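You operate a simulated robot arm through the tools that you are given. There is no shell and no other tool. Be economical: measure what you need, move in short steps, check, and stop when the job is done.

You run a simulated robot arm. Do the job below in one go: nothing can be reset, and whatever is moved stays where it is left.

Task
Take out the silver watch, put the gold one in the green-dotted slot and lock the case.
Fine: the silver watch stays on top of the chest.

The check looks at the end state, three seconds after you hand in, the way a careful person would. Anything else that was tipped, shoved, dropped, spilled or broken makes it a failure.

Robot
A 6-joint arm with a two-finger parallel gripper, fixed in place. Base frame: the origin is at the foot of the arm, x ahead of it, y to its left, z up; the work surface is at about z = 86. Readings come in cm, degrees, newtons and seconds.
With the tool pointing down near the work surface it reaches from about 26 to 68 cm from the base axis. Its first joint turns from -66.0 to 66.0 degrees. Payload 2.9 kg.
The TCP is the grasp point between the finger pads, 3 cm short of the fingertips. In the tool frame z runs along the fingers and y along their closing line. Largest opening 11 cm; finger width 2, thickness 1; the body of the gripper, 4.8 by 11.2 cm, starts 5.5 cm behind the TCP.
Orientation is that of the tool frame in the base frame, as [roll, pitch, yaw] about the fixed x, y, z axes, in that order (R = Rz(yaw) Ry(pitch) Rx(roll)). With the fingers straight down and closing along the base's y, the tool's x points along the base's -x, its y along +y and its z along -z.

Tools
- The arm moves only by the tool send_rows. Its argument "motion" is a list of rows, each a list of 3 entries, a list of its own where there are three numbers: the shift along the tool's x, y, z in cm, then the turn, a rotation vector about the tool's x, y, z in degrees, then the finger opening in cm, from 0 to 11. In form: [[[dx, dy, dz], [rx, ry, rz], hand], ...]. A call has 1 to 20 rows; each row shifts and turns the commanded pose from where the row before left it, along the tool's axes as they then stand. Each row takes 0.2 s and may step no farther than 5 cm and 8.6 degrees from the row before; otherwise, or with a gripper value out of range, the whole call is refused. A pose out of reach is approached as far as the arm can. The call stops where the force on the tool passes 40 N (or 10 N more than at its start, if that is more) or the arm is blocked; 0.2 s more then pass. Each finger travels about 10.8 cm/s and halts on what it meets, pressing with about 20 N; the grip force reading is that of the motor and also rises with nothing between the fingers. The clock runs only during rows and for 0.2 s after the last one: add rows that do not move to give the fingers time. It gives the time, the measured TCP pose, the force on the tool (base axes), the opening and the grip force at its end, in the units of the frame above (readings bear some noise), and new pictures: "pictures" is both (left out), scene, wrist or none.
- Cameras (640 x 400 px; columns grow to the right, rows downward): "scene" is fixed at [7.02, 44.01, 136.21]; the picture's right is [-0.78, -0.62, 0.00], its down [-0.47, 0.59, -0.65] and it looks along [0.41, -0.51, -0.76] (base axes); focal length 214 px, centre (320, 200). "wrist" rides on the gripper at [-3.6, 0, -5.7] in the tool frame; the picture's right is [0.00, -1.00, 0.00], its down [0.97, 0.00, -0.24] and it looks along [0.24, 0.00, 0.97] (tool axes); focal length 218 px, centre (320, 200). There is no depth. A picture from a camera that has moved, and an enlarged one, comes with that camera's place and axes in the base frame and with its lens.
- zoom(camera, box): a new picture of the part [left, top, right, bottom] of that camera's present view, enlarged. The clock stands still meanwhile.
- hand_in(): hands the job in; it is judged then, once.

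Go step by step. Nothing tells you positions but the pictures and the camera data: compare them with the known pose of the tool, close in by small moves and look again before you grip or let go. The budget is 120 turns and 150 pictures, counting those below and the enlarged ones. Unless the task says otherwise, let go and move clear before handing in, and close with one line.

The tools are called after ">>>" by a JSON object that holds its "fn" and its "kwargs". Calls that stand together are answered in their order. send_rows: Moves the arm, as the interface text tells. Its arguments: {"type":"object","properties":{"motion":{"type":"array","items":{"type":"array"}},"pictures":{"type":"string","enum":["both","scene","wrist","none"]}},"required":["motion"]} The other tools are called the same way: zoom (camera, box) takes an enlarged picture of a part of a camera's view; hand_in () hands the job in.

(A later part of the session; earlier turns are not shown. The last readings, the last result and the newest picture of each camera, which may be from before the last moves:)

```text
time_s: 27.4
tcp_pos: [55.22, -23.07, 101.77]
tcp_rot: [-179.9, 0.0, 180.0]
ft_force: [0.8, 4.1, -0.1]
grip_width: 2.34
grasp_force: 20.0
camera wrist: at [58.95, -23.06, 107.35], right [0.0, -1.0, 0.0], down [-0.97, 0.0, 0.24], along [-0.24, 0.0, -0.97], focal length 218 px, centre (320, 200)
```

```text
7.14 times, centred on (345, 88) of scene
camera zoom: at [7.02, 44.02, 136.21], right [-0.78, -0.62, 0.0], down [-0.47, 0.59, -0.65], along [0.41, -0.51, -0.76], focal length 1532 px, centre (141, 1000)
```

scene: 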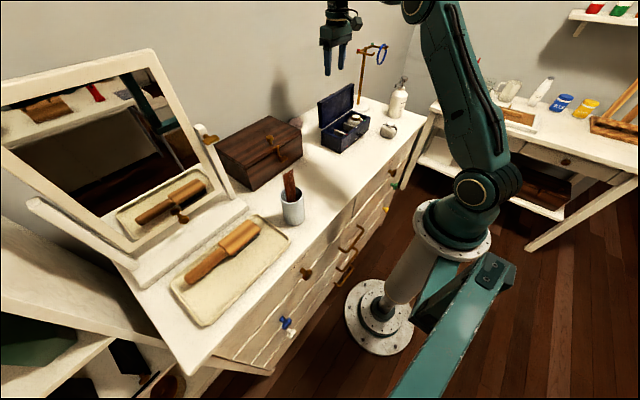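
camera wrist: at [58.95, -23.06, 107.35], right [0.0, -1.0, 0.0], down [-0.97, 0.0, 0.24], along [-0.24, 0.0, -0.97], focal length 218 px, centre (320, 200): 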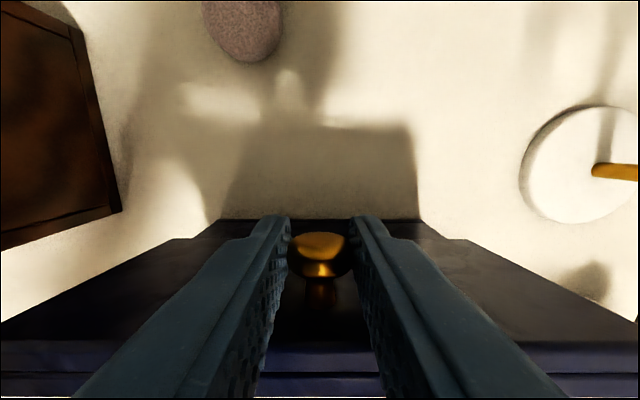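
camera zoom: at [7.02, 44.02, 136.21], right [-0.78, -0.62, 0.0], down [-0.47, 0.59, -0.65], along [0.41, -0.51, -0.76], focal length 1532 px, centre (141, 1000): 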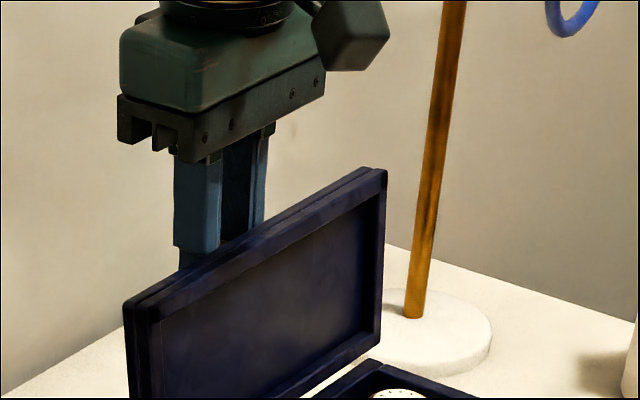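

Knob gripped (2.3 cm). Beginning the lid's arc about its rear hinge, first third.

>>> {"fn": "send_rows", "kwargs": {"motion": [[[0.53, 0, -0.22], [0, 0, 0], 1.5], [[0.53, 0, -0.2], [0, 0, 0], 1.5], [[0.58, 0, -0.16], [0, 0, 0], 1.5], [[0.58, 0, -0.13], [0, 0, 0], 1.5], [[0.59, 0, -0.08], [0, 0, 0], 1.5], [[0.59, 0, -0.04], [0, 0, 0], 1.5], [[0.59, 0, 0], [0, 0, 0], 1.5], [[0.6, 0, 0.04], [0, 0, 0], 1.5], [[0, 0, 0], [0, 0, 0], 1.5]], "pictures": "wrist"}}

>>> {"fn": "zoom", "kwargs": {"camera": "scene", "box": [310, 75, 390, 139]}}

```text
time_s: 29.4
tcp_pos: [50.62, -23.04, 102.4]
tcp_rot: [179.9, 0.0, -180.0]
ft_force: [2.7, 0.6, -6.5]
grip_width: 2.33
grasp_force: 19.8
camera wrist: at [54.39, -23.04, 108.14], right [0.0, -1.0, 0.0], down [-0.97, 0.0, 0.24], along [-0.24, 0.0, -0.97], focal length 218 px, centre (320, 200)
```

wrist: 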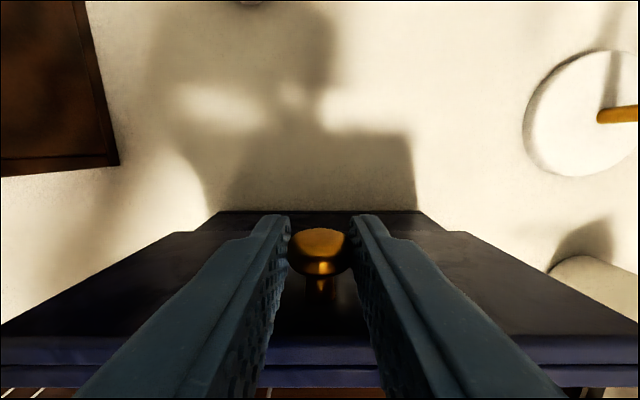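

```text
6.25 times, centred on (350, 107) of scene
camera zoom: at [7.03, 44.01, 136.21], right [-0.78, -0.62, 0.0], down [-0.47, 0.59, -0.65], along [0.41, -0.51, -0.76], focal length 1340 px, centre (132, 781)
```

zoom: 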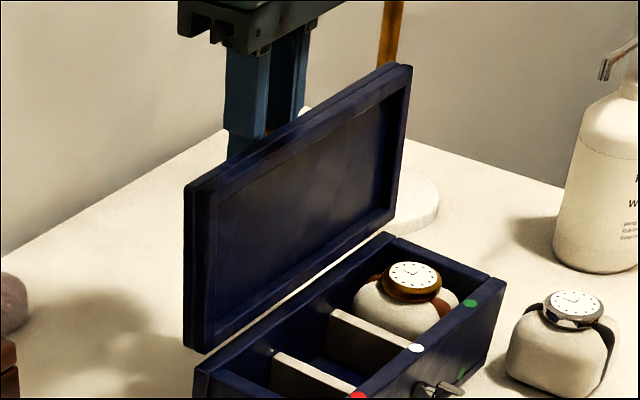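

The lid didn't swing: the case appears to have been dragged forward ~4.5 cm with it. Let me check closely before correcting.

>>> {"fn": "zoom", "kwargs": {"camera": "scene", "box": [320, 95, 410, 165]}}

```text
5.71 times, centred on (365, 130) of scene
camera zoom: at [7.03, 44.01, 136.21], right [-0.78, -0.62, 0.0], down [-0.47, 0.59, -0.65], along [0.41, -0.51, -0.76], focal length 1226 px, centre (63, 600)
```

zoom: 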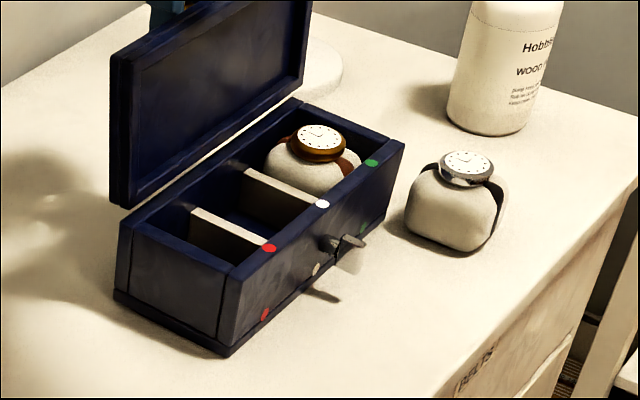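

The case slid ~4 cm forward (still upright, nothing touched). The grip on the knob resisted rotation, so I'll slide it back along the same path, then use a looser method.

>>> {"fn": "send_rows", "kwargs": {"motion": [[[-0.6, 0, -0.04], [0, 0, 0], 1.5], [[-0.59, 0, 0], [0, 0, 0], 1.5], [[-0.59, 0, 0.04], [0, 0, 0], 1.5], [[-0.59, 0, 0.08], [0, 0, 0], 1.5], [[-0.58, 0, 0.13], [0, 0, 0], 1.5], [[-0.58, 0, 0.16], [0, 0, 0], 1.5], [[-0.53, 0, 0.2], [0, 0, 0], 1.5], [[-0.53, 0, 0.22], [0, 0, 0], 1.5], [[0, 0, 0], [0, 0, 0], 1.5]], "pictures": "wrist"}}

>>> {"fn": "zoom", "kwargs": {"camera": "scene", "box": [310, 75, 410, 155]}}

```text
time_s: 31.4
tcp_pos: [55.24, -23.13, 101.94]
tcp_rot: [-179.9, 0.3, 180.0]
ft_force: [-4.3, -0.5, 7.5]
grip_width: 2.33
grasp_force: 20.3
camera wrist: at [59.0, -23.14, 107.53], right [0.0, -1.0, 0.0], down [-0.97, 0.0, 0.24], along [-0.24, 0.0, -0.97], focal length 218 px, centre (320, 200)
```

wrist: 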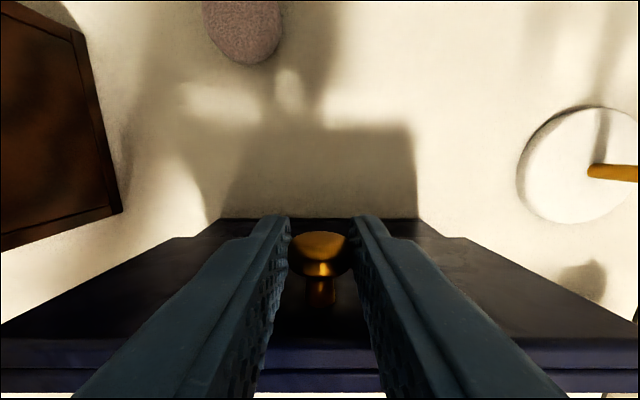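

```text
5.00 times, centred on (360, 115) of scene
camera zoom: at [7.0, 44.01, 136.21], right [-0.78, -0.62, 0.0], down [-0.47, 0.59, -0.65], along [0.41, -0.51, -0.76], focal length 1072 px, centre (120, 625)
```

zoom: 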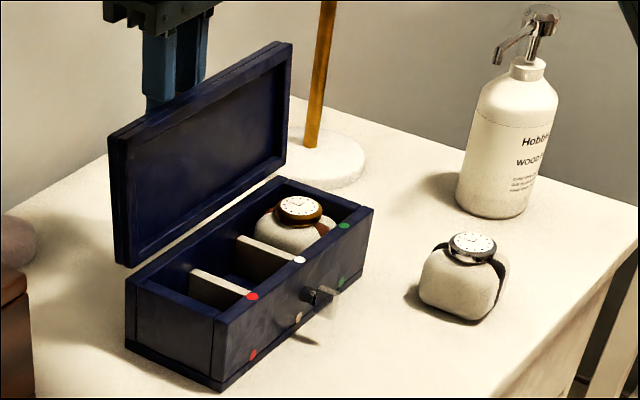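

The case is back where it was. Now I'll release, rise, turn the hand 90° and cage the lid's top edge loosely between the fingers to swing it without gripping.

>>> {"fn": "send_rows", "kwargs": {"motion": [[[0, 0, 0], [0, 0, 0], 3], [[0, 0, 0], [0, 0, 0], 5], [[0, 0, 0], [0, 0, 0], 5], [[0, 0, -4], [0, 0, 0], 5], [[0, 0, -4], [0, 0, 0], 5], [[0, 0, -1], [0, 0, -8.5], 5], [[0, 0, 0], [0, 0, -8.5], 5], [[0, 0, 0], [0, 0, -8.5], 5], [[0, 0, 0], [0, 0, -8.5], 5], [[0, 0, 0], [0, 0, -8.5], 5], [[0, 0, 0], [0, 0, -8.5], 5], [[0, 0, 0], [0, 0, -8.5], 5], [[0, 0, 0], [0, 0, -8.5], 5], [[0, 0, 0], [0, 0, -8.5], 5], [[0, 0, 0], [0, 0, -8.5], 5], [[0, 0, 0], [0, 0, -5], 5], [[0, 0, 0], [0, 0, 0], 5]]}}

```text
time_s: 35.0
tcp_pos: [55.38, -23.09, 110.74]
tcp_rot: [179.9, 0.0, -89.9]
ft_force: [0.5, -0.3, -0.7]
grip_width: 5.0
grasp_force: 0.1
camera wrist: at [55.36, -19.49, 116.37], right [1.0, 0.0, 0.0], down [0.0, -0.97, 0.24], along [0.0, -0.24, -0.97], focal length 218 px, centre (320, 200)
```

scene: 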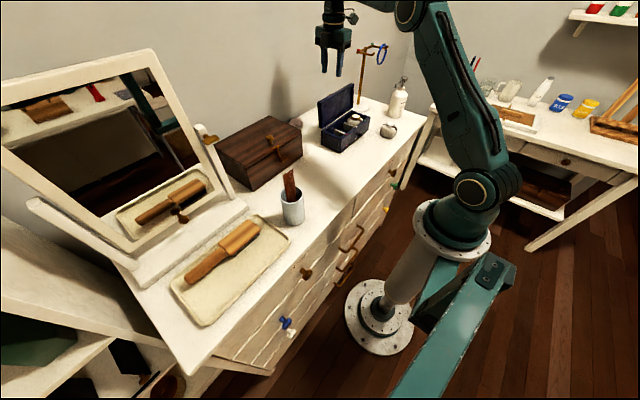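
wrist: 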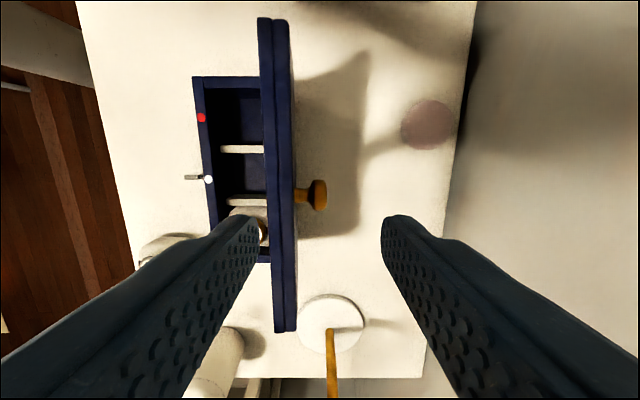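

The view shows the lid's top edge at x ≈ 51.7–53.5. I'll centre on it at y≈−27 (clear of the knob) and lower to straddle it.

>>> {"fn": "send_rows", "kwargs": {"motion": [[[3.9, 2.8, 0], [0, 0, 0], 5], [[0, 0, 3], [0, 0, 0], 5], [[0, 0, 3], [0, 0, 0], 5], [[0, 0, 1.7], [0, 0, 0], 5], [[0, 0, 0], [0, 0, 0], 5]], "pictures": "wrist"}}

>>> {"fn": "zoom", "kwargs": {"camera": "scene", "box": [310, 65, 390, 129]}}

```text
time_s: 36.2
tcp_pos: [52.42, -26.92, 102.96]
tcp_rot: [180.0, 0.0, -90.0]
ft_force: [0.8, 0.7, 0.5]
grip_width: 5.03
grasp_force: 0.1
camera wrist: at [52.59, -23.38, 108.67], right [1.0, 0.0, 0.0], down [0.0, -0.97, 0.24], along [0.0, -0.24, -0.97], focal length 218 px, centre (320, 200)
```

wrist: 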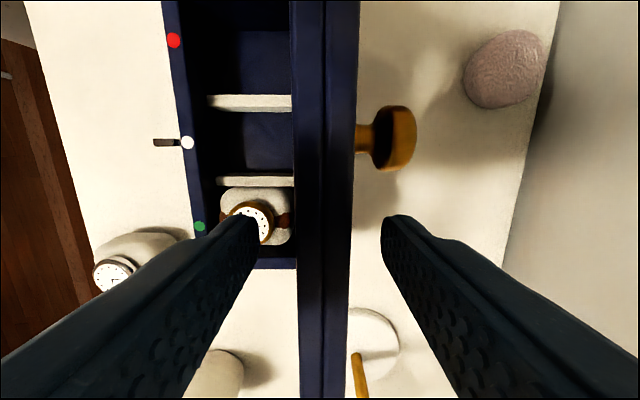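

```text
6.25 times, centred on (350, 97) of scene
camera zoom: at [7.02, 44.01, 136.21], right [-0.78, -0.62, 0.0], down [-0.47, 0.59, -0.65], along [0.41, -0.51, -0.76], focal length 1340 px, centre (132, 844)
```

zoom: 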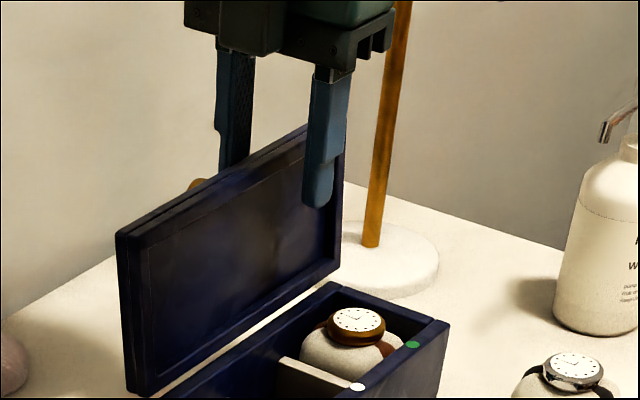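

The lid's edge is between the fingers. Pulling forward gently to see if it swings.

>>> {"fn": "send_rows", "kwargs": {"motion": [[[0, 0.6, 0], [0, 0, 0], 5], [[0, 0.6, 0], [0, 0, 0], 5], [[0, 0.4, 0], [0, 0, 0], 5], [[0, 0.4, 0], [0, 0, 0], 5], [[0, 0.4, 0], [0, 0, 0], 5], [[0, 0, 0], [0, 0, 0], 5]], "pictures": "wrist"}}

>>> {"fn": "zoom", "kwargs": {"camera": "scene", "box": [310, 65, 390, 129]}}

```text
time_s: 37.6
tcp_pos: [50.09, -26.95, 103.09]
tcp_rot: [179.9, 0.0, -90.0]
ft_force: [0.4, -0.4, -0.2]
grip_width: 5.03
grasp_force: 0.4
camera wrist: at [50.19, -23.38, 108.65], right [1.0, 0.0, 0.0], down [0.0, -0.97, 0.24], along [0.0, -0.24, -0.97], focal length 218 px, centre (320, 200)
```

wrist: 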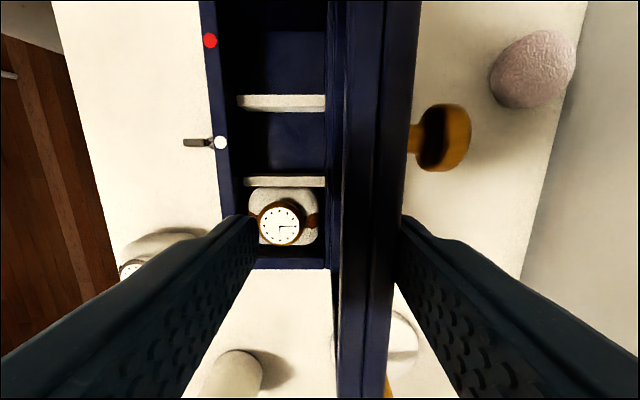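

```text
6.25 times, centred on (350, 97) of scene
camera zoom: at [7.02, 44.01, 136.21], right [-0.78, -0.62, 0.0], down [-0.47, 0.59, -0.65], along [0.41, -0.51, -0.76], focal length 1340 px, centre (132, 844)
```

zoom: 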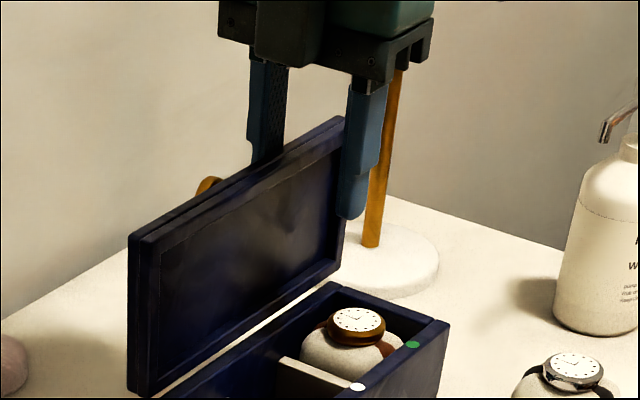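

The lid is swinging and the case stayed put. Continuing along the arc.

>>> {"fn": "send_rows", "kwargs": {"motion": [[[0, 0.5, 0], [0, 0, 0], 5], [[0, 0.5, 0], [0, 0, 0], 5], [[0, 0.5, 0], [0, 0, 0], 5], [[0, 0.5, 0], [0, 0, 0], 5], [[0, 0.5, 0], [0, 0, 0], 5], [[0, 0, 0], [0, 0, 0], 5]], "pictures": "wrist"}}

>>> {"fn": "zoom", "kwargs": {"camera": "scene", "box": [310, 65, 390, 129]}}

```text
time_s: 39.0
tcp_pos: [47.54, -26.97, 103.07]
tcp_rot: [179.9, 0.0, -90.0]
ft_force: [-0.4, 0.3, 0.0]
grip_width: 5.01
grasp_force: 0.2
camera wrist: at [47.69, -23.39, 108.67], right [1.0, 0.0, 0.0], down [0.0, -0.97, 0.24], along [0.0, -0.24, -0.97], focal length 218 px, centre (320, 200)
```

wrist: 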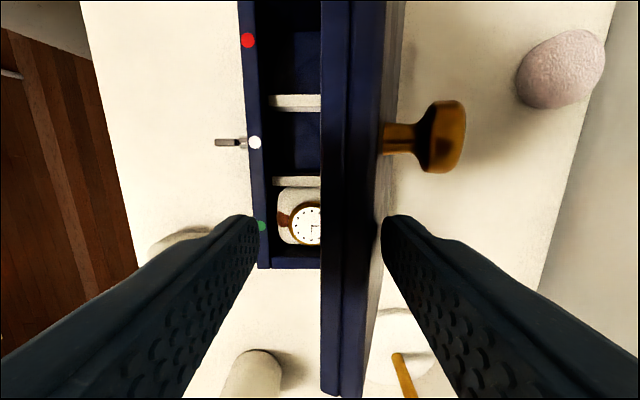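

```text
6.25 times, centred on (350, 97) of scene
camera zoom: at [7.02, 44.01, 136.21], right [-0.78, -0.62, 0.0], down [-0.47, 0.59, -0.65], along [0.41, -0.51, -0.76], focal length 1340 px, centre (132, 844)
```

zoom: 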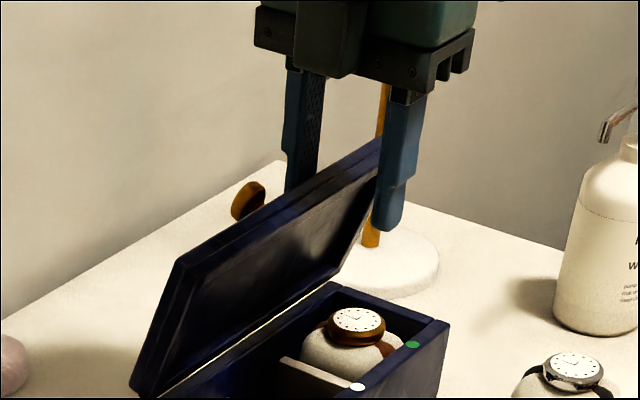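

The lid is ~20–25° forward and holds by itself. Continuing forward and slightly down.

>>> {"fn": "send_rows", "kwargs": {"motion": [[[0, 0.5, 0.1], [0, 0, 0], 5], [[0, 0.5, 0.1], [0, 0, 0], 5], [[0, 0.5, 0.2], [0, 0, 0], 5], [[0, 0.5, 0.2], [0, 0, 0], 5], [[0, 0.5, 0.3], [0, 0, 0], 5], [[0, 0.5, 0.3], [0, 0, 0], 5], [[0, 0, 0], [0, 0, 0], 5]], "pictures": "wrist"}}

>>> {"fn": "zoom", "kwargs": {"camera": "scene", "box": [310, 65, 390, 129]}}

```text
time_s: 40.6
tcp_pos: [44.55, -26.87, 101.81]
tcp_rot: [180.0, 0.0, -90.0]
ft_force: [0.2, -0.2, -0.8]
grip_width: 5.0
grasp_force: 0.1
camera wrist: at [44.67, -23.39, 107.44], right [1.0, 0.0, 0.0], down [0.0, -0.97, 0.24], along [0.0, -0.24, -0.97], focal length 218 px, centre (320, 200)
```

wrist: 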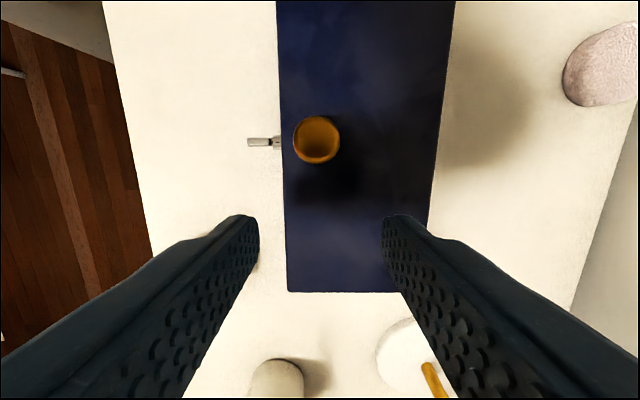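

```text
6.25 times, centred on (350, 97) of scene
camera zoom: at [7.02, 44.01, 136.21], right [-0.78, -0.62, 0.0], down [-0.47, 0.59, -0.65], along [0.41, -0.51, -0.76], focal length 1340 px, centre (132, 844)
```

zoom: 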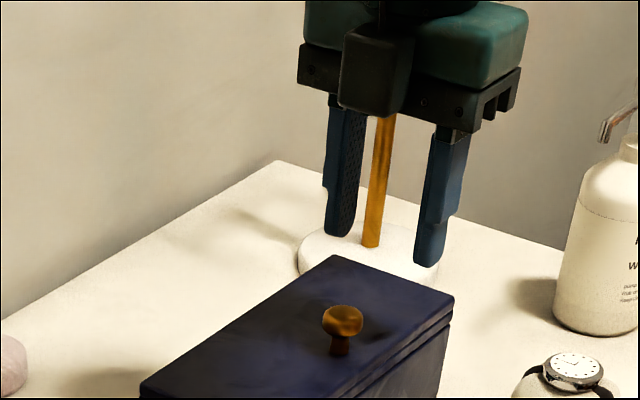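

The lid has come down fully closed. Now examining the front lock.

>>> {"fn": "zoom", "kwargs": {"camera": "scene", "box": [335, 105, 385, 155]}}

>>> {"fn": "zoom", "kwargs": {"camera": "wrist", "box": [220, 90, 380, 190]}}

```text
8.00 times, centred on (360, 130) of scene
camera zoom: at [7.02, 44.01, 136.21], right [-0.78, -0.62, 0.0], down [-0.47, 0.59, -0.65], along [0.41, -0.51, -0.76], focal length 1716 px, centre (0, 760)
```

zoom: 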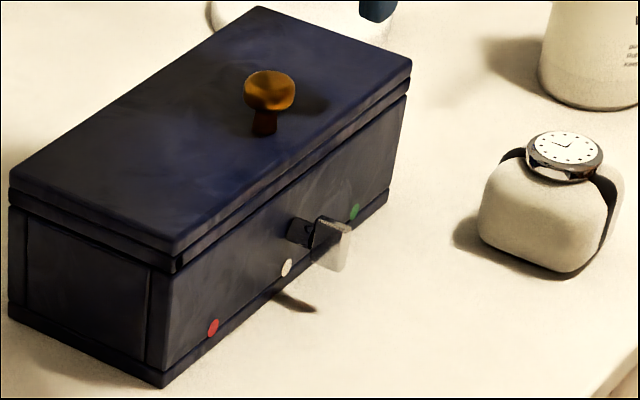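

```text
4.00 times, centred on (300, 140) of wrist
camera zoom: at [44.67, -23.39, 107.44], right [1.0, 0.0, 0.0], down [0.0, -0.97, 0.24], along [0.0, -0.24, -0.97], focal length 873 px, centre (400, 440)
```

zoom: 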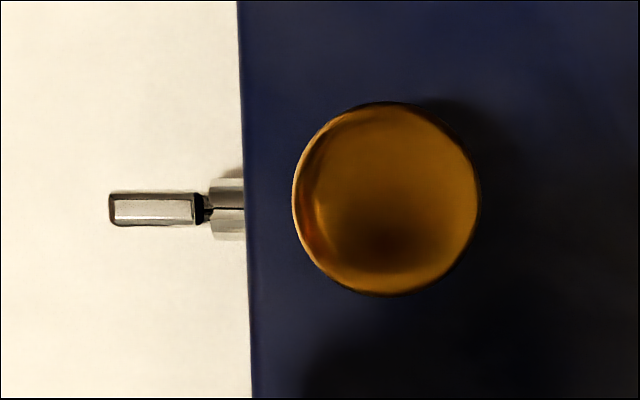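

The lock holds a flat key, its bow standing vertical. I'll back off in front of the case, restore the hand's yaw and tilt to view the lock face.

>>> {"fn": "send_rows", "kwargs": {"motion": [[[-1.3, 3, -1], [0, 0, 0], 5], [[-1.3, 3.2, 0], [0, 0, 0], 5], [[-1.3, 3.2, 0], [0, 0, 0], 5], [[0, 0, 0], [0, 0, 8.5], 5], [[0, 0, 0], [0, 0, 8.5], 5], [[0, 0, 0], [0, 0, 8.5], 5], [[0, 0, 0], [0, 0, 8.5], 5], [[0, 0, 0], [0, 0, 8.5], 5], [[0, 0, 0], [0, 0, 8.5], 5], [[0, 0, 0], [0, 0, 8.5], 5], [[0, 0, 0], [0, 0, 8.5], 5], [[0, 0, 0], [0, 0, 8.5], 5], [[0, 0, 0], [0, 0, 8.5], 5], [[0, 0, 0], [0, 0, 5], 4], [[0, 0, 0], [0, -8.5, 0], 4], [[0, 0, 0], [0, -8.5, 0], 4], [[0, 0, 0], [0, -8.5, 0], 4], [[0, 0, 0], [0, -8.5, 0], 4], [[0, 0, 0], [0, -8.5, 0], 4], [[0, 0, 0], [0, 0, 0], 4]]}}

>>> {"fn": "zoom", "kwargs": {"camera": "wrist", "box": [220, 120, 420, 245]}}

```text
time_s: 44.8
tcp_pos: [35.19, -23.08, 102.96]
tcp_rot: [-180.0, 42.6, -180.0]
ft_force: [0.3, -0.7, 0.4]
grip_width: 4.04
grasp_force: 0.1
camera wrist: at [34.05, -23.1, 109.4], right [0.0, -1.0, 0.0], down [-0.88, 0.0, -0.48], along [0.48, 0.0, -0.88], focal length 218 px, centre (320, 200)
```

scene: 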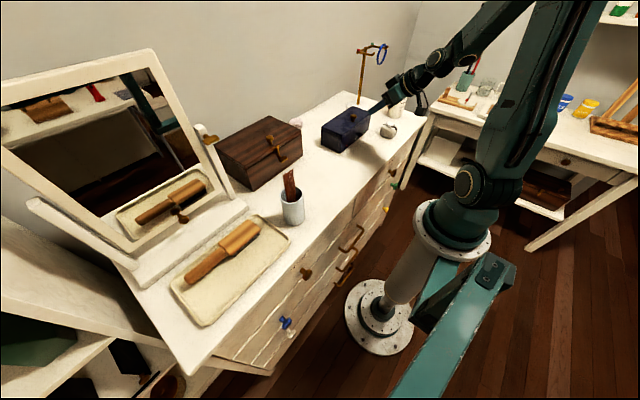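
wrist: 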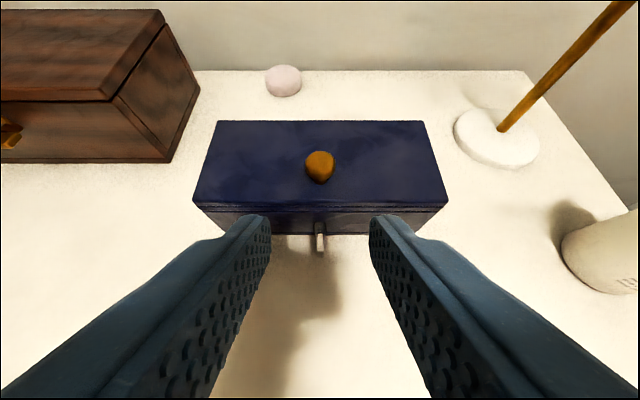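

```text
3.20 times, centred on (320, 182) of wrist
camera zoom: at [34.05, -23.1, 109.4], right [0.0, -1.0, 0.0], down [-0.88, 0.0, -0.48], along [0.48, 0.0, -0.88], focal length 698 px, centre (320, 256)
```

zoom: 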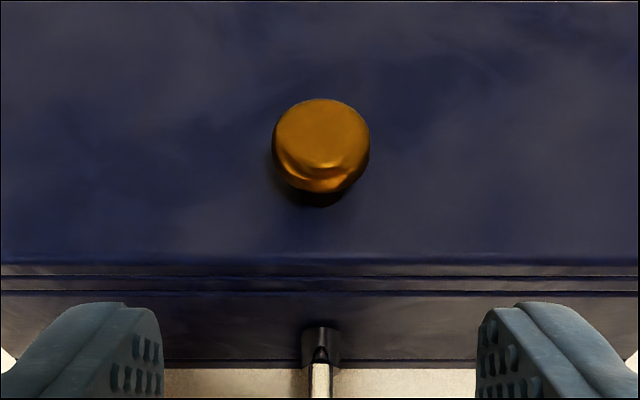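

I need a lower viewing angle on the lock face; backing up and tilting more.

>>> {"fn": "send_rows", "kwargs": {"motion": [[[3.56, 0, -0.55], [0, 0, 0], 8], [[3.56, 0, -0.55], [0, -8.5, 0], 8], [[0, 0, 0], [0, -8.5, 0], 8], [[0, 0, 0], [0, 0, 0], 8]], "pictures": "wrist"}}

>>> {"fn": "zoom", "kwargs": {"camera": "wrist", "box": [270, 150, 370, 220]}}

```text
time_s: 45.8
tcp_pos: [33.21, -21.04, 99.02]
tcp_rot: [-179.9, 59.5, -179.9]
ft_force: [0.2, 0.4, -0.1]
grip_width: 8.0
grasp_force: 0.0
out of reach, approached as far as the arm can: row 2, 3
camera wrist: at [30.28, -21.1, 104.9], right [0.0, -1.0, 0.0], down [-0.7, 0.0, -0.71], along [0.71, 0.0, -0.7], focal length 218 px, centre (320, 200)
```

wrist: 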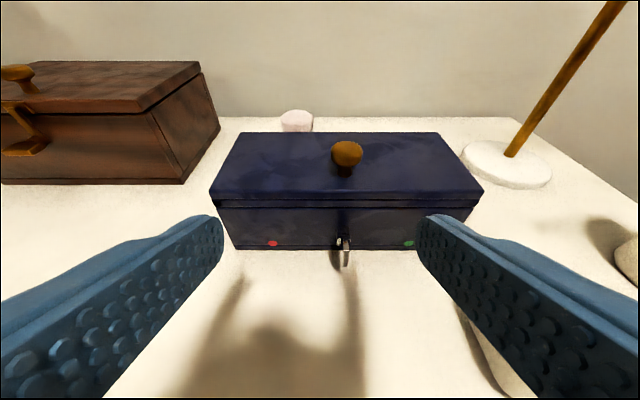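

```text
5.71 times, centred on (320, 185) of wrist
camera zoom: at [30.28, -21.1, 104.9], right [0.0, -1.0, 0.0], down [-0.7, 0.0, -0.71], along [0.71, 0.0, -0.7], focal length 1247 px, centre (320, 286)
```

zoom: 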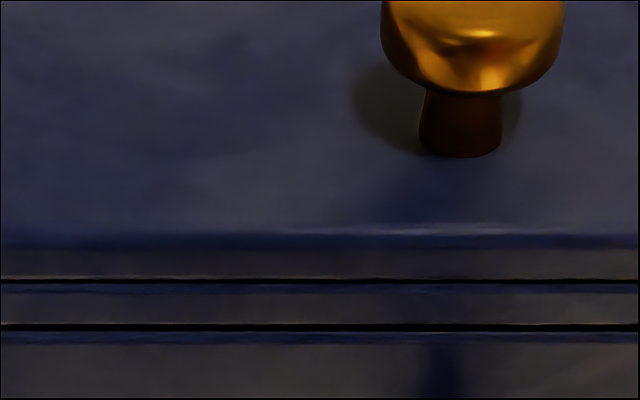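

>>> {"fn": "zoom", "kwargs": {"camera": "wrist", "box": [300, 200, 390, 280]}}

```text
5.00 times, centred on (345, 240) of wrist
camera zoom: at [30.28, -21.1, 104.9], right [0.0, -1.0, 0.0], down [-0.7, 0.0, -0.71], along [0.71, 0.0, -0.7], focal length 1091 px, centre (195, 0)
```

zoom: 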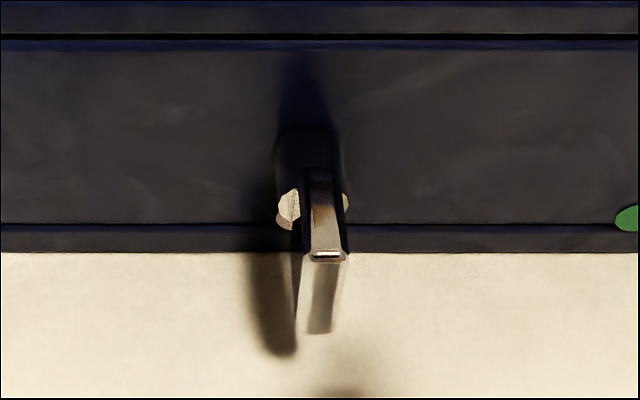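

There's a faint wear arc near the lock; checking it for the turning direction.

>>> {"fn": "zoom", "kwargs": {"camera": "wrist", "box": [325, 205, 375, 240]}}

>>> {"fn": "zoom", "kwargs": {"camera": "scene", "box": [348, 120, 374, 142]}}

```text
11.43 times, centred on (350, 222) of wrist
camera zoom: at [30.28, -21.1, 104.9], right [0.0, -1.0, 0.0], down [-0.7, 0.0, -0.71], along [0.71, 0.0, -0.7], focal length 2494 px, centre (-23, -57)
```

zoom: 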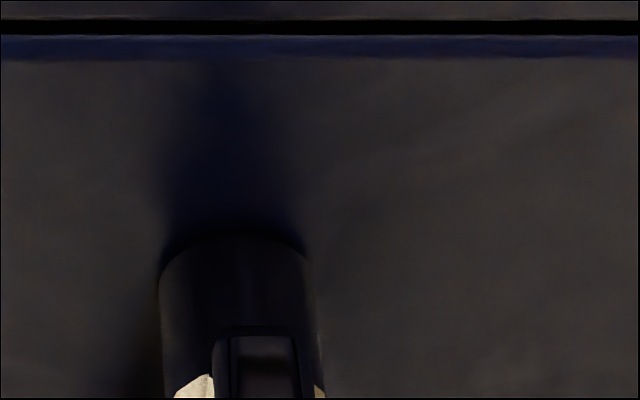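

```text
16.00 times, centred on (361, 131) of scene
camera zoom: at [7.02, 44.01, 136.21], right [-0.78, -0.62, 0.0], down [-0.47, 0.59, -0.65], along [0.41, -0.51, -0.76], focal length 3432 px, centre (-336, 1304)
```

zoom: 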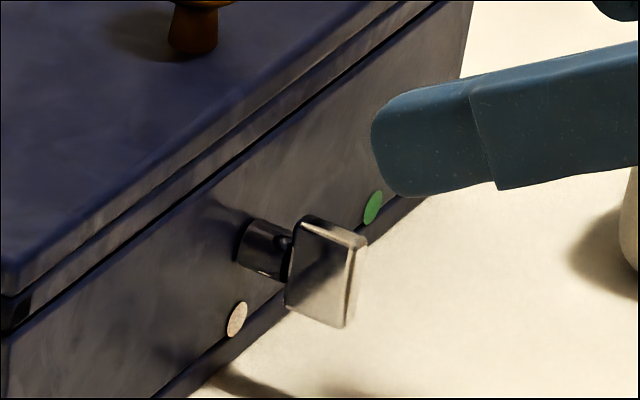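

I'll turn the key clockwise (the usual way, and matching the arc). Plan: grip the bow with the tool tilted ~30° forward, roll ~45° about the key axis, then press the raised edge down. First set the tilt.

>>> {"fn": "send_rows", "kwargs": {"motion": [[[0, 0, 0], [0, 8.5, 0], 4], [[0, 0, 0], [0, 8.5, 0], 4], [[0, 0, 0], [0, 8.5, 0], 4], [[0, 0, 0], [0, 4, 0], 4], [[0, 0, 0], [0, 0, 0], 4]], "pictures": "none"}}

```text
time_s: 47.0
tcp_pos: [33.07, -21.12, 99.02]
tcp_rot: [180.0, 30.0, -179.9]
ft_force: [-0.4, -0.6, 0.9]
grip_width: 3.98
grasp_force: 0.0
```

>>> {"fn": "send_rows", "kwargs": {"motion": [[[-0.5, -1, 2], [0, 0, 0], 4], [[-0.5, -1, 1.94], [0, 0, 0], 4], [[0, 0, 0], [0, 0, 0], 4]], "pictures": "wrist"}}

>>> {"fn": "zoom", "kwargs": {"camera": "wrist", "box": [270, 140, 370, 240]}}

>>> {"fn": "zoom", "kwargs": {"camera": "scene", "box": [330, 90, 400, 150]}}

```text
time_s: 47.8
tcp_pos: [36.09, -23.28, 96.12]
tcp_rot: [179.9, 30.1, -180.0]
ft_force: [0.3, 0.1, 0.3]
grip_width: 4.03
grasp_force: 0.0
camera wrist: at [36.45, -23.23, 102.69], right [0.0, -1.0, 0.0], down [-0.96, 0.0, -0.28], along [0.28, 0.0, -0.96], focal length 218 px, centre (320, 200)
```

wrist: 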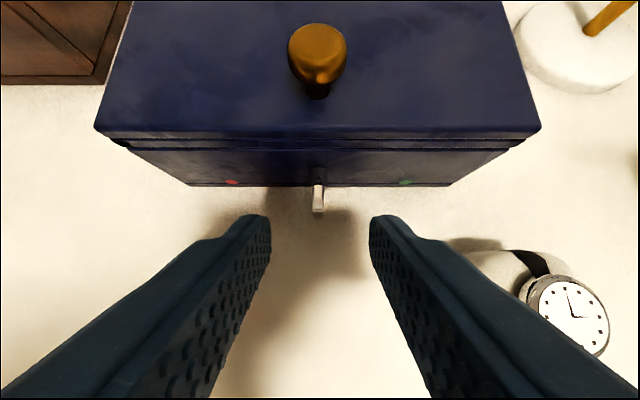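

```text
4.00 times, centred on (320, 190) of wrist
camera zoom: at [36.45, -23.23, 102.69], right [0.0, -1.0, 0.0], down [-0.96, 0.0, -0.28], along [0.28, 0.0, -0.96], focal length 873 px, centre (320, 240)
```

zoom: 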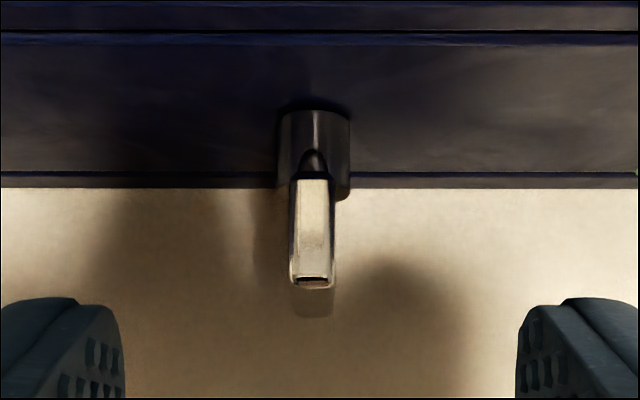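

```text
6.67 times, centred on (365, 120) of scene
camera zoom: at [7.02, 44.01, 136.21], right [-0.78, -0.62, 0.0], down [-0.47, 0.59, -0.65], along [0.41, -0.51, -0.76], focal length 1430 px, centre (20, 733)
```

zoom: 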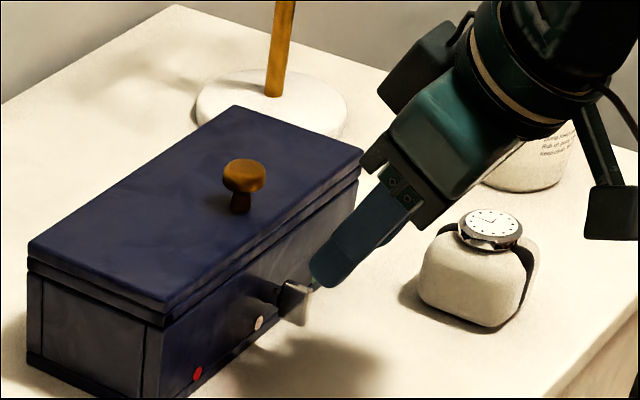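

Bow centred at about (40.2, −23.1, 89.2). Advancing along the tool axis to straddle it.

>>> {"fn": "send_rows", "kwargs": {"motion": [[[-0.1, 0.15, 2.5], [0, 0, 0], 3.5], [[0, 0, 2], [0, 0, 0], 3], [[0, 0, 1.4], [0, 0, 0], 3], [[0, 0, 0], [0, 0, 0], 3]], "pictures": "wrist"}}

>>> {"fn": "zoom", "kwargs": {"camera": "wrist", "box": [260, 180, 380, 280]}}

>>> {"fn": "zoom", "kwargs": {"camera": "scene", "box": [340, 105, 390, 150]}}

```text
time_s: 48.8
tcp_pos: [39.05, -23.12, 90.94]
tcp_rot: [-180.0, 30.0, 180.0]
ft_force: [0.8, 0.2, -0.4]
grip_width: 2.99
grasp_force: 0.1
camera wrist: at [39.5, -23.08, 97.62], right [0.0, -1.0, 0.0], down [-0.96, 0.0, -0.28], along [0.28, 0.0, -0.96], focal length 218 px, centre (320, 200)
```

wrist: 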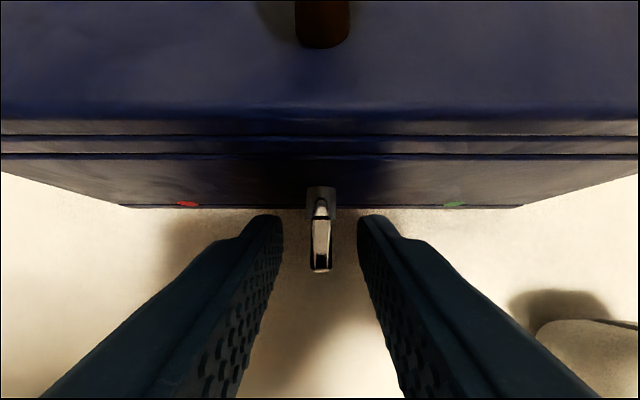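

```text
4.00 times, centred on (320, 230) of wrist
camera zoom: at [39.5, -23.08, 97.62], right [0.0, -1.0, 0.0], down [-0.96, 0.0, -0.28], along [0.28, 0.0, -0.96], focal length 873 px, centre (320, 80)
```

zoom: 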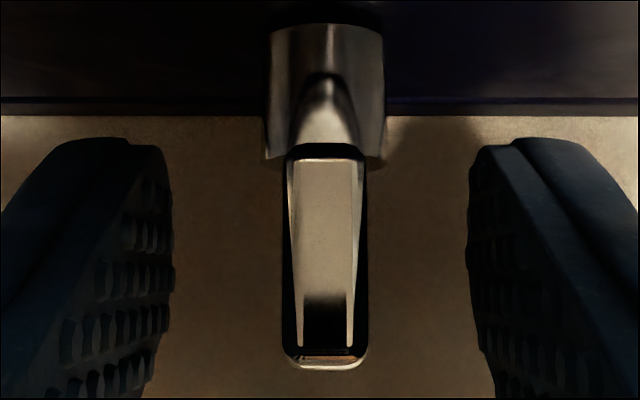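

```text
8.89 times, centred on (365, 128) of scene
camera zoom: at [7.02, 44.01, 136.21], right [-0.78, -0.62, 0.0], down [-0.47, 0.59, -0.65], along [0.41, -0.51, -0.76], focal length 1906 px, centre (-80, 844)
```

zoom: 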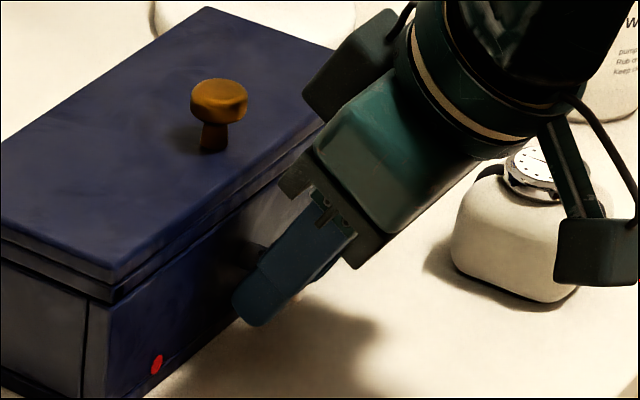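

Straddled and centred. Closing on the bow.

>>> {"fn": "send_rows", "kwargs": {"motion": [[[0, 0, 0], [0, 0, 0], 2], [[0, 0, 0], [0, 0, 0], 1], [[0, 0, 0], [0, 0, 0], 0.3], [[0, 0, 0], [0, 0, 0], 0.3]], "pictures": "none"}}

```text
time_s: 49.8
tcp_pos: [39.01, -23.03, 91.05]
tcp_rot: [180.0, 30.1, 179.9]
ft_force: [2.4, -3.3, -0.2]
grip_width: 1.13
grasp_force: 19.6
```

Width 1.13 means I caught the lock's barrel, not just the bow. Opening, backing 0.6 cm, and regripping.

>>> {"fn": "send_rows", "kwargs": {"motion": [[[0, 0, 0], [0, 0, 0], 2], [[0, 0, 0], [0, 0, 0], 2.5], [[0.52, 0, -0.3], [0, 0, 0], 2.5], [[0, 0, 0], [0, 0, 0], 1.2], [[0, 0, 0], [0, 0, 0], 0.2], [[0, 0, 0], [0, 0, 0], 0.2], [[0, 0, 0], [0, 0, 0], 0.2]], "pictures": "wrist"}}

>>> {"fn": "zoom", "kwargs": {"camera": "wrist", "box": [260, 180, 380, 280]}}

```text
time_s: 51.4
tcp_pos: [38.58, -23.1, 91.01]
tcp_rot: [180.0, 30.0, -180.0]
ft_force: [-2.0, -2.3, 1.9]
grip_width: 0.66
grasp_force: 19.6
camera wrist: at [38.86, -23.08, 97.68], right [0.0, -1.0, 0.0], down [-0.96, 0.0, -0.28], along [0.28, 0.0, -0.96], focal length 218 px, centre (320, 200)
```

wrist: 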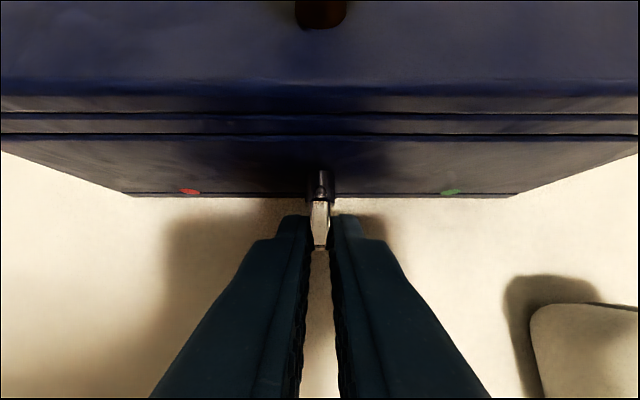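

```text
4.00 times, centred on (320, 230) of wrist
camera zoom: at [38.86, -23.08, 97.68], right [0.0, -1.0, 0.0], down [-0.96, 0.0, -0.28], along [0.28, 0.0, -0.96], focal length 873 px, centre (320, 80)
```

zoom: 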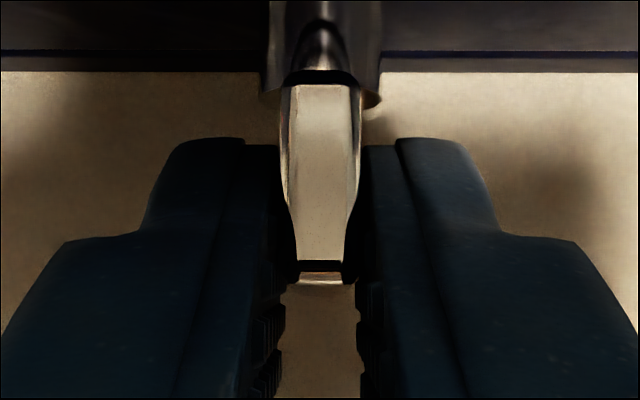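

Bow gripped at 0.66 cm. Rolling about the key axis, clockwise seen from the front, first 15° with a check.

>>> {"fn": "send_rows", "kwargs": {"motion": [[[0.008, -0.235, 0.013], [-6.5, 0, 3.75], 0.2], [[0.008, -0.235, 0.013], [-6.5, 0, 3.75], 0.2], [[0, 0, 0], [0, 0, 0], 0.2]], "pictures": "wrist"}}

>>> {"fn": "zoom", "kwargs": {"camera": "scene", "box": [335, 100, 395, 150]}}

```text
time_s: 52.2
tcp_pos: [38.53, -23.48, 90.9]
tcp_rot: [162.7, 28.8, 171.4]
ft_force: [1.1, 1.2, -1.1]
grip_width: 1.27
grasp_force: 20.3
camera wrist: at [38.85, -25.22, 97.35], right [0.0, -0.97, -0.26], down [-0.96, 0.07, -0.27], along [0.28, 0.25, -0.93], focal length 218 px, centre (320, 200)
```

wrist: 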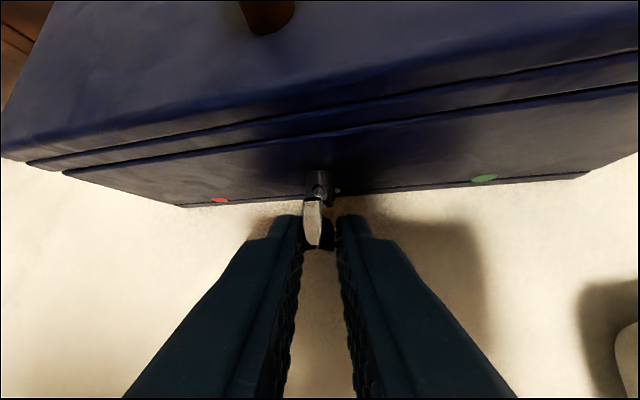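

```text
8.00 times, centred on (365, 125) of scene
camera zoom: at [7.02, 44.01, 136.21], right [-0.78, -0.62, 0.0], down [-0.47, 0.59, -0.65], along [0.41, -0.51, -0.76], focal length 1716 px, centre (-40, 800)
```

zoom: 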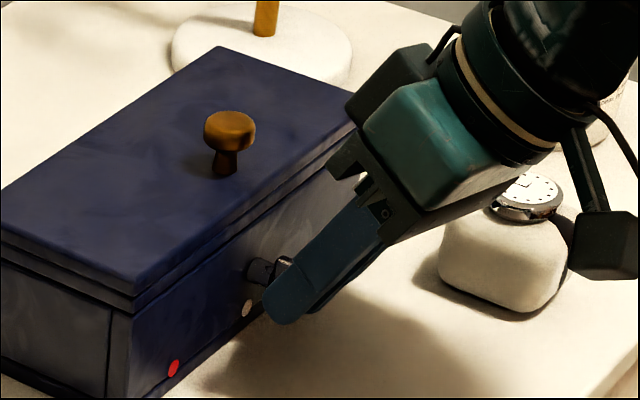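

The fingers were wedged open and the key stayed upright, so that direction is stopped. Going back and testing counter-clockwise.

>>> {"fn": "send_rows", "kwargs": {"motion": [[[0.008, 0.235, 0.013], [6.5, 0, -3.75], 0.2], [[0.008, 0.235, 0.013], [6.5, 0, -3.75], 0.2], [[0, 0, 0], [0, 0, 0], 0.2]], "pictures": "none"}}

>>> {"fn": "send_rows", "kwargs": {"motion": [[[0.008, 0.235, 0.013], [6.5, 0, -3.75], 0.2], [[0.008, 0.235, 0.013], [6.5, 0, -3.75], 0.2], [[0, 0, 0], [0, 0, 0], 0.2]], "pictures": "wrist"}}

>>> {"fn": "zoom", "kwargs": {"camera": "scene", "box": [335, 100, 395, 150]}}

```text
time_s: 53.0
tcp_pos: [38.51, -22.96, 91.13]
tcp_rot: [-179.9, 30.0, 179.9]
ft_force: [-0.8, -3.3, 0.0]
grip_width: 0.67
grasp_force: 19.8
```

```text
time_s: 53.8
tcp_pos: [38.6, -22.48, 90.92]
tcp_rot: [-162.6, 28.9, -171.3]
ft_force: [0.0, -5.2, 4.9]
grip_width: 0.69
grasp_force: 19.1
camera wrist: at [38.84, -20.83, 97.41], right [0.0, -0.97, 0.26], down [-0.96, -0.07, -0.27], along [0.28, -0.25, -0.93], focal length 218 px, centre (320, 200)
```

wrist: 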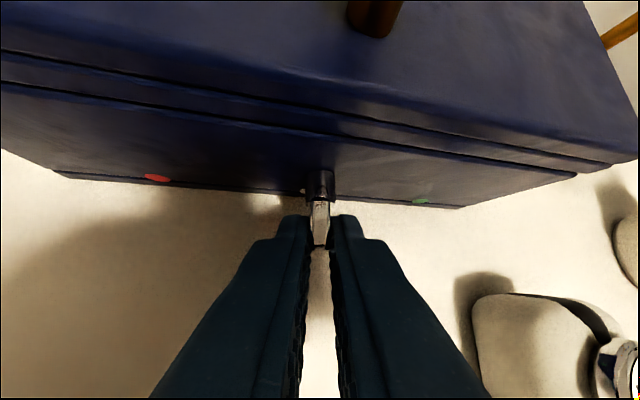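

```text
8.00 times, centred on (365, 125) of scene
camera zoom: at [7.01, 44.0, 136.22], right [-0.78, -0.62, 0.0], down [-0.47, 0.59, -0.65], along [0.41, -0.51, -0.76], focal length 1716 px, centre (-40, 800)
```

zoom: 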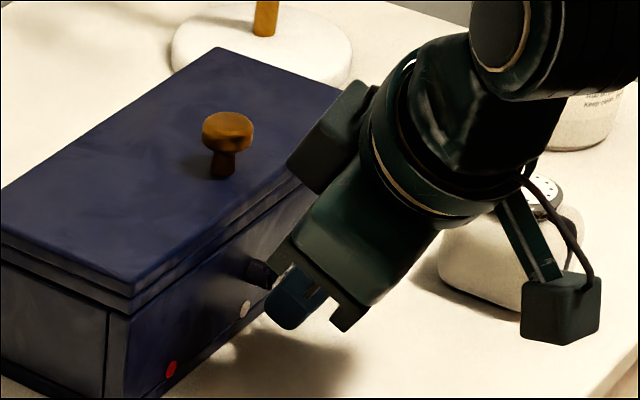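

The key turns this way (grip stays 0.69). Continuing the roll.

>>> {"fn": "send_rows", "kwargs": {"motion": [[[0.008, 0.235, 0.013], [6.5, 0, -3.75], 0.2], [[0.008, 0.235, 0.013], [6.5, 0, -3.75], 0.2], [[0.008, 0.235, 0.013], [6.5, 0, -3.75], 0.2], [[0.008, 0.235, 0.013], [6.5, 0, -3.75], 0.2], [[0, 0, 0], [0, 0, 0], 0.2]], "pictures": "wrist"}}

>>> {"fn": "zoom", "kwargs": {"camera": "scene", "box": [330, 100, 390, 150]}}

```text
time_s: 55.0
tcp_pos: [38.51, -21.79, 90.55]
tcp_rot: [-130.6, 20.7, -157.6]
ft_force: [2.6, -11.0, 20.0]
grip_width: 0.71
grasp_force: 19.7
camera wrist: at [38.85, -17.05, 95.28], right [0.0, -0.7, 0.71], down [-0.96, -0.2, -0.2], along [0.28, -0.68, -0.68], focal length 218 px, centre (320, 200)
```

wrist: 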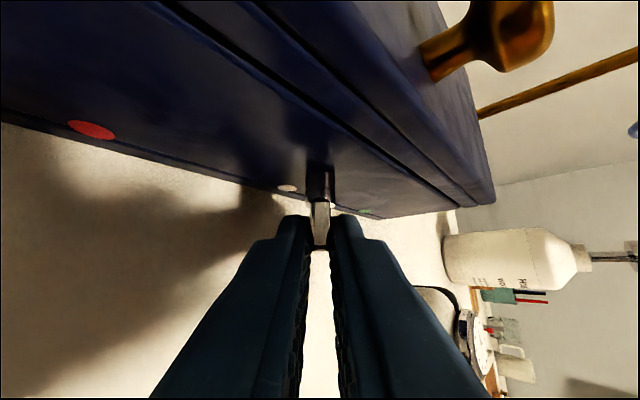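

```text
8.00 times, centred on (360, 125) of scene
camera zoom: at [7.0, 44.0, 136.22], right [-0.78, -0.62, 0.0], down [-0.47, 0.59, -0.65], along [0.41, -0.51, -0.76], focal length 1716 px, centre (0, 800)
```

zoom: 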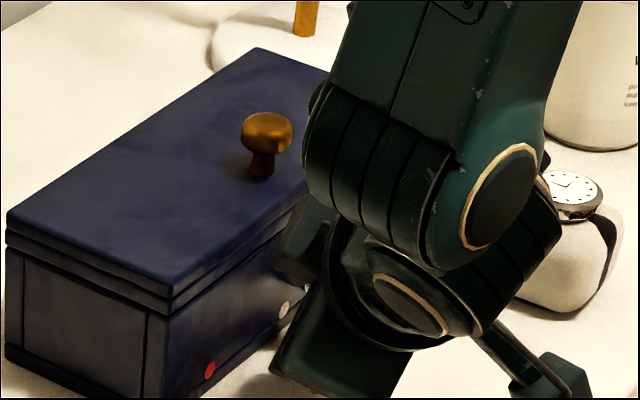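

At 45° and turning; forces suggest the key axis is slightly higher than assumed. Correcting a little and rolling on to 60°.

>>> {"fn": "send_rows", "kwargs": {"motion": [[[0.028, -0.22, 0.05], [0, 0, 0], 0.2], [[0.006, 0.19, 0.011], [6.5, 0, -3.75], 0.2], [[0.006, 0.19, 0.011], [6.5, 0, -3.75], 0.2], [[0, 0, 0], [0, 0, 0], 0.2]], "pictures": "wrist"}}

>>> {"fn": "zoom", "kwargs": {"camera": "wrist", "box": [260, 150, 380, 260]}}

```text
time_s: 56.0
tcp_pos: [38.51, -21.67, 90.33]
tcp_rot: [-116.5, 14.5, -153.4]
ft_force: [4.5, 7.2, 10.2]
grip_width: 0.67
grasp_force: 19.9
camera wrist: at [38.85, -15.82, 93.6], right [0.0, -0.5, 0.87], down [-0.96, -0.24, -0.14], along [0.28, -0.83, -0.48], focal length 218 px, centre (320, 200)
```

wrist: 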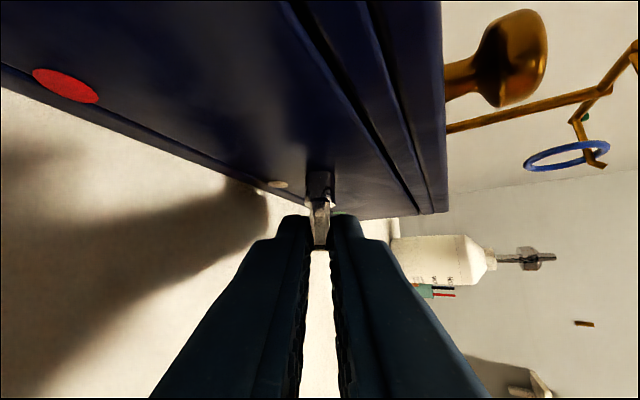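

```text
3.64 times, centred on (320, 205) of wrist
camera zoom: at [38.85, -15.82, 93.6], right [0.0, -0.5, 0.87], down [-0.96, -0.24, -0.14], along [0.28, -0.83, -0.48], focal length 794 px, centre (320, 182)
```

zoom: 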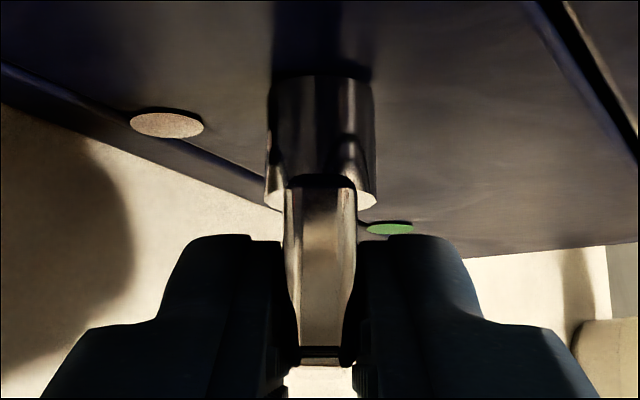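

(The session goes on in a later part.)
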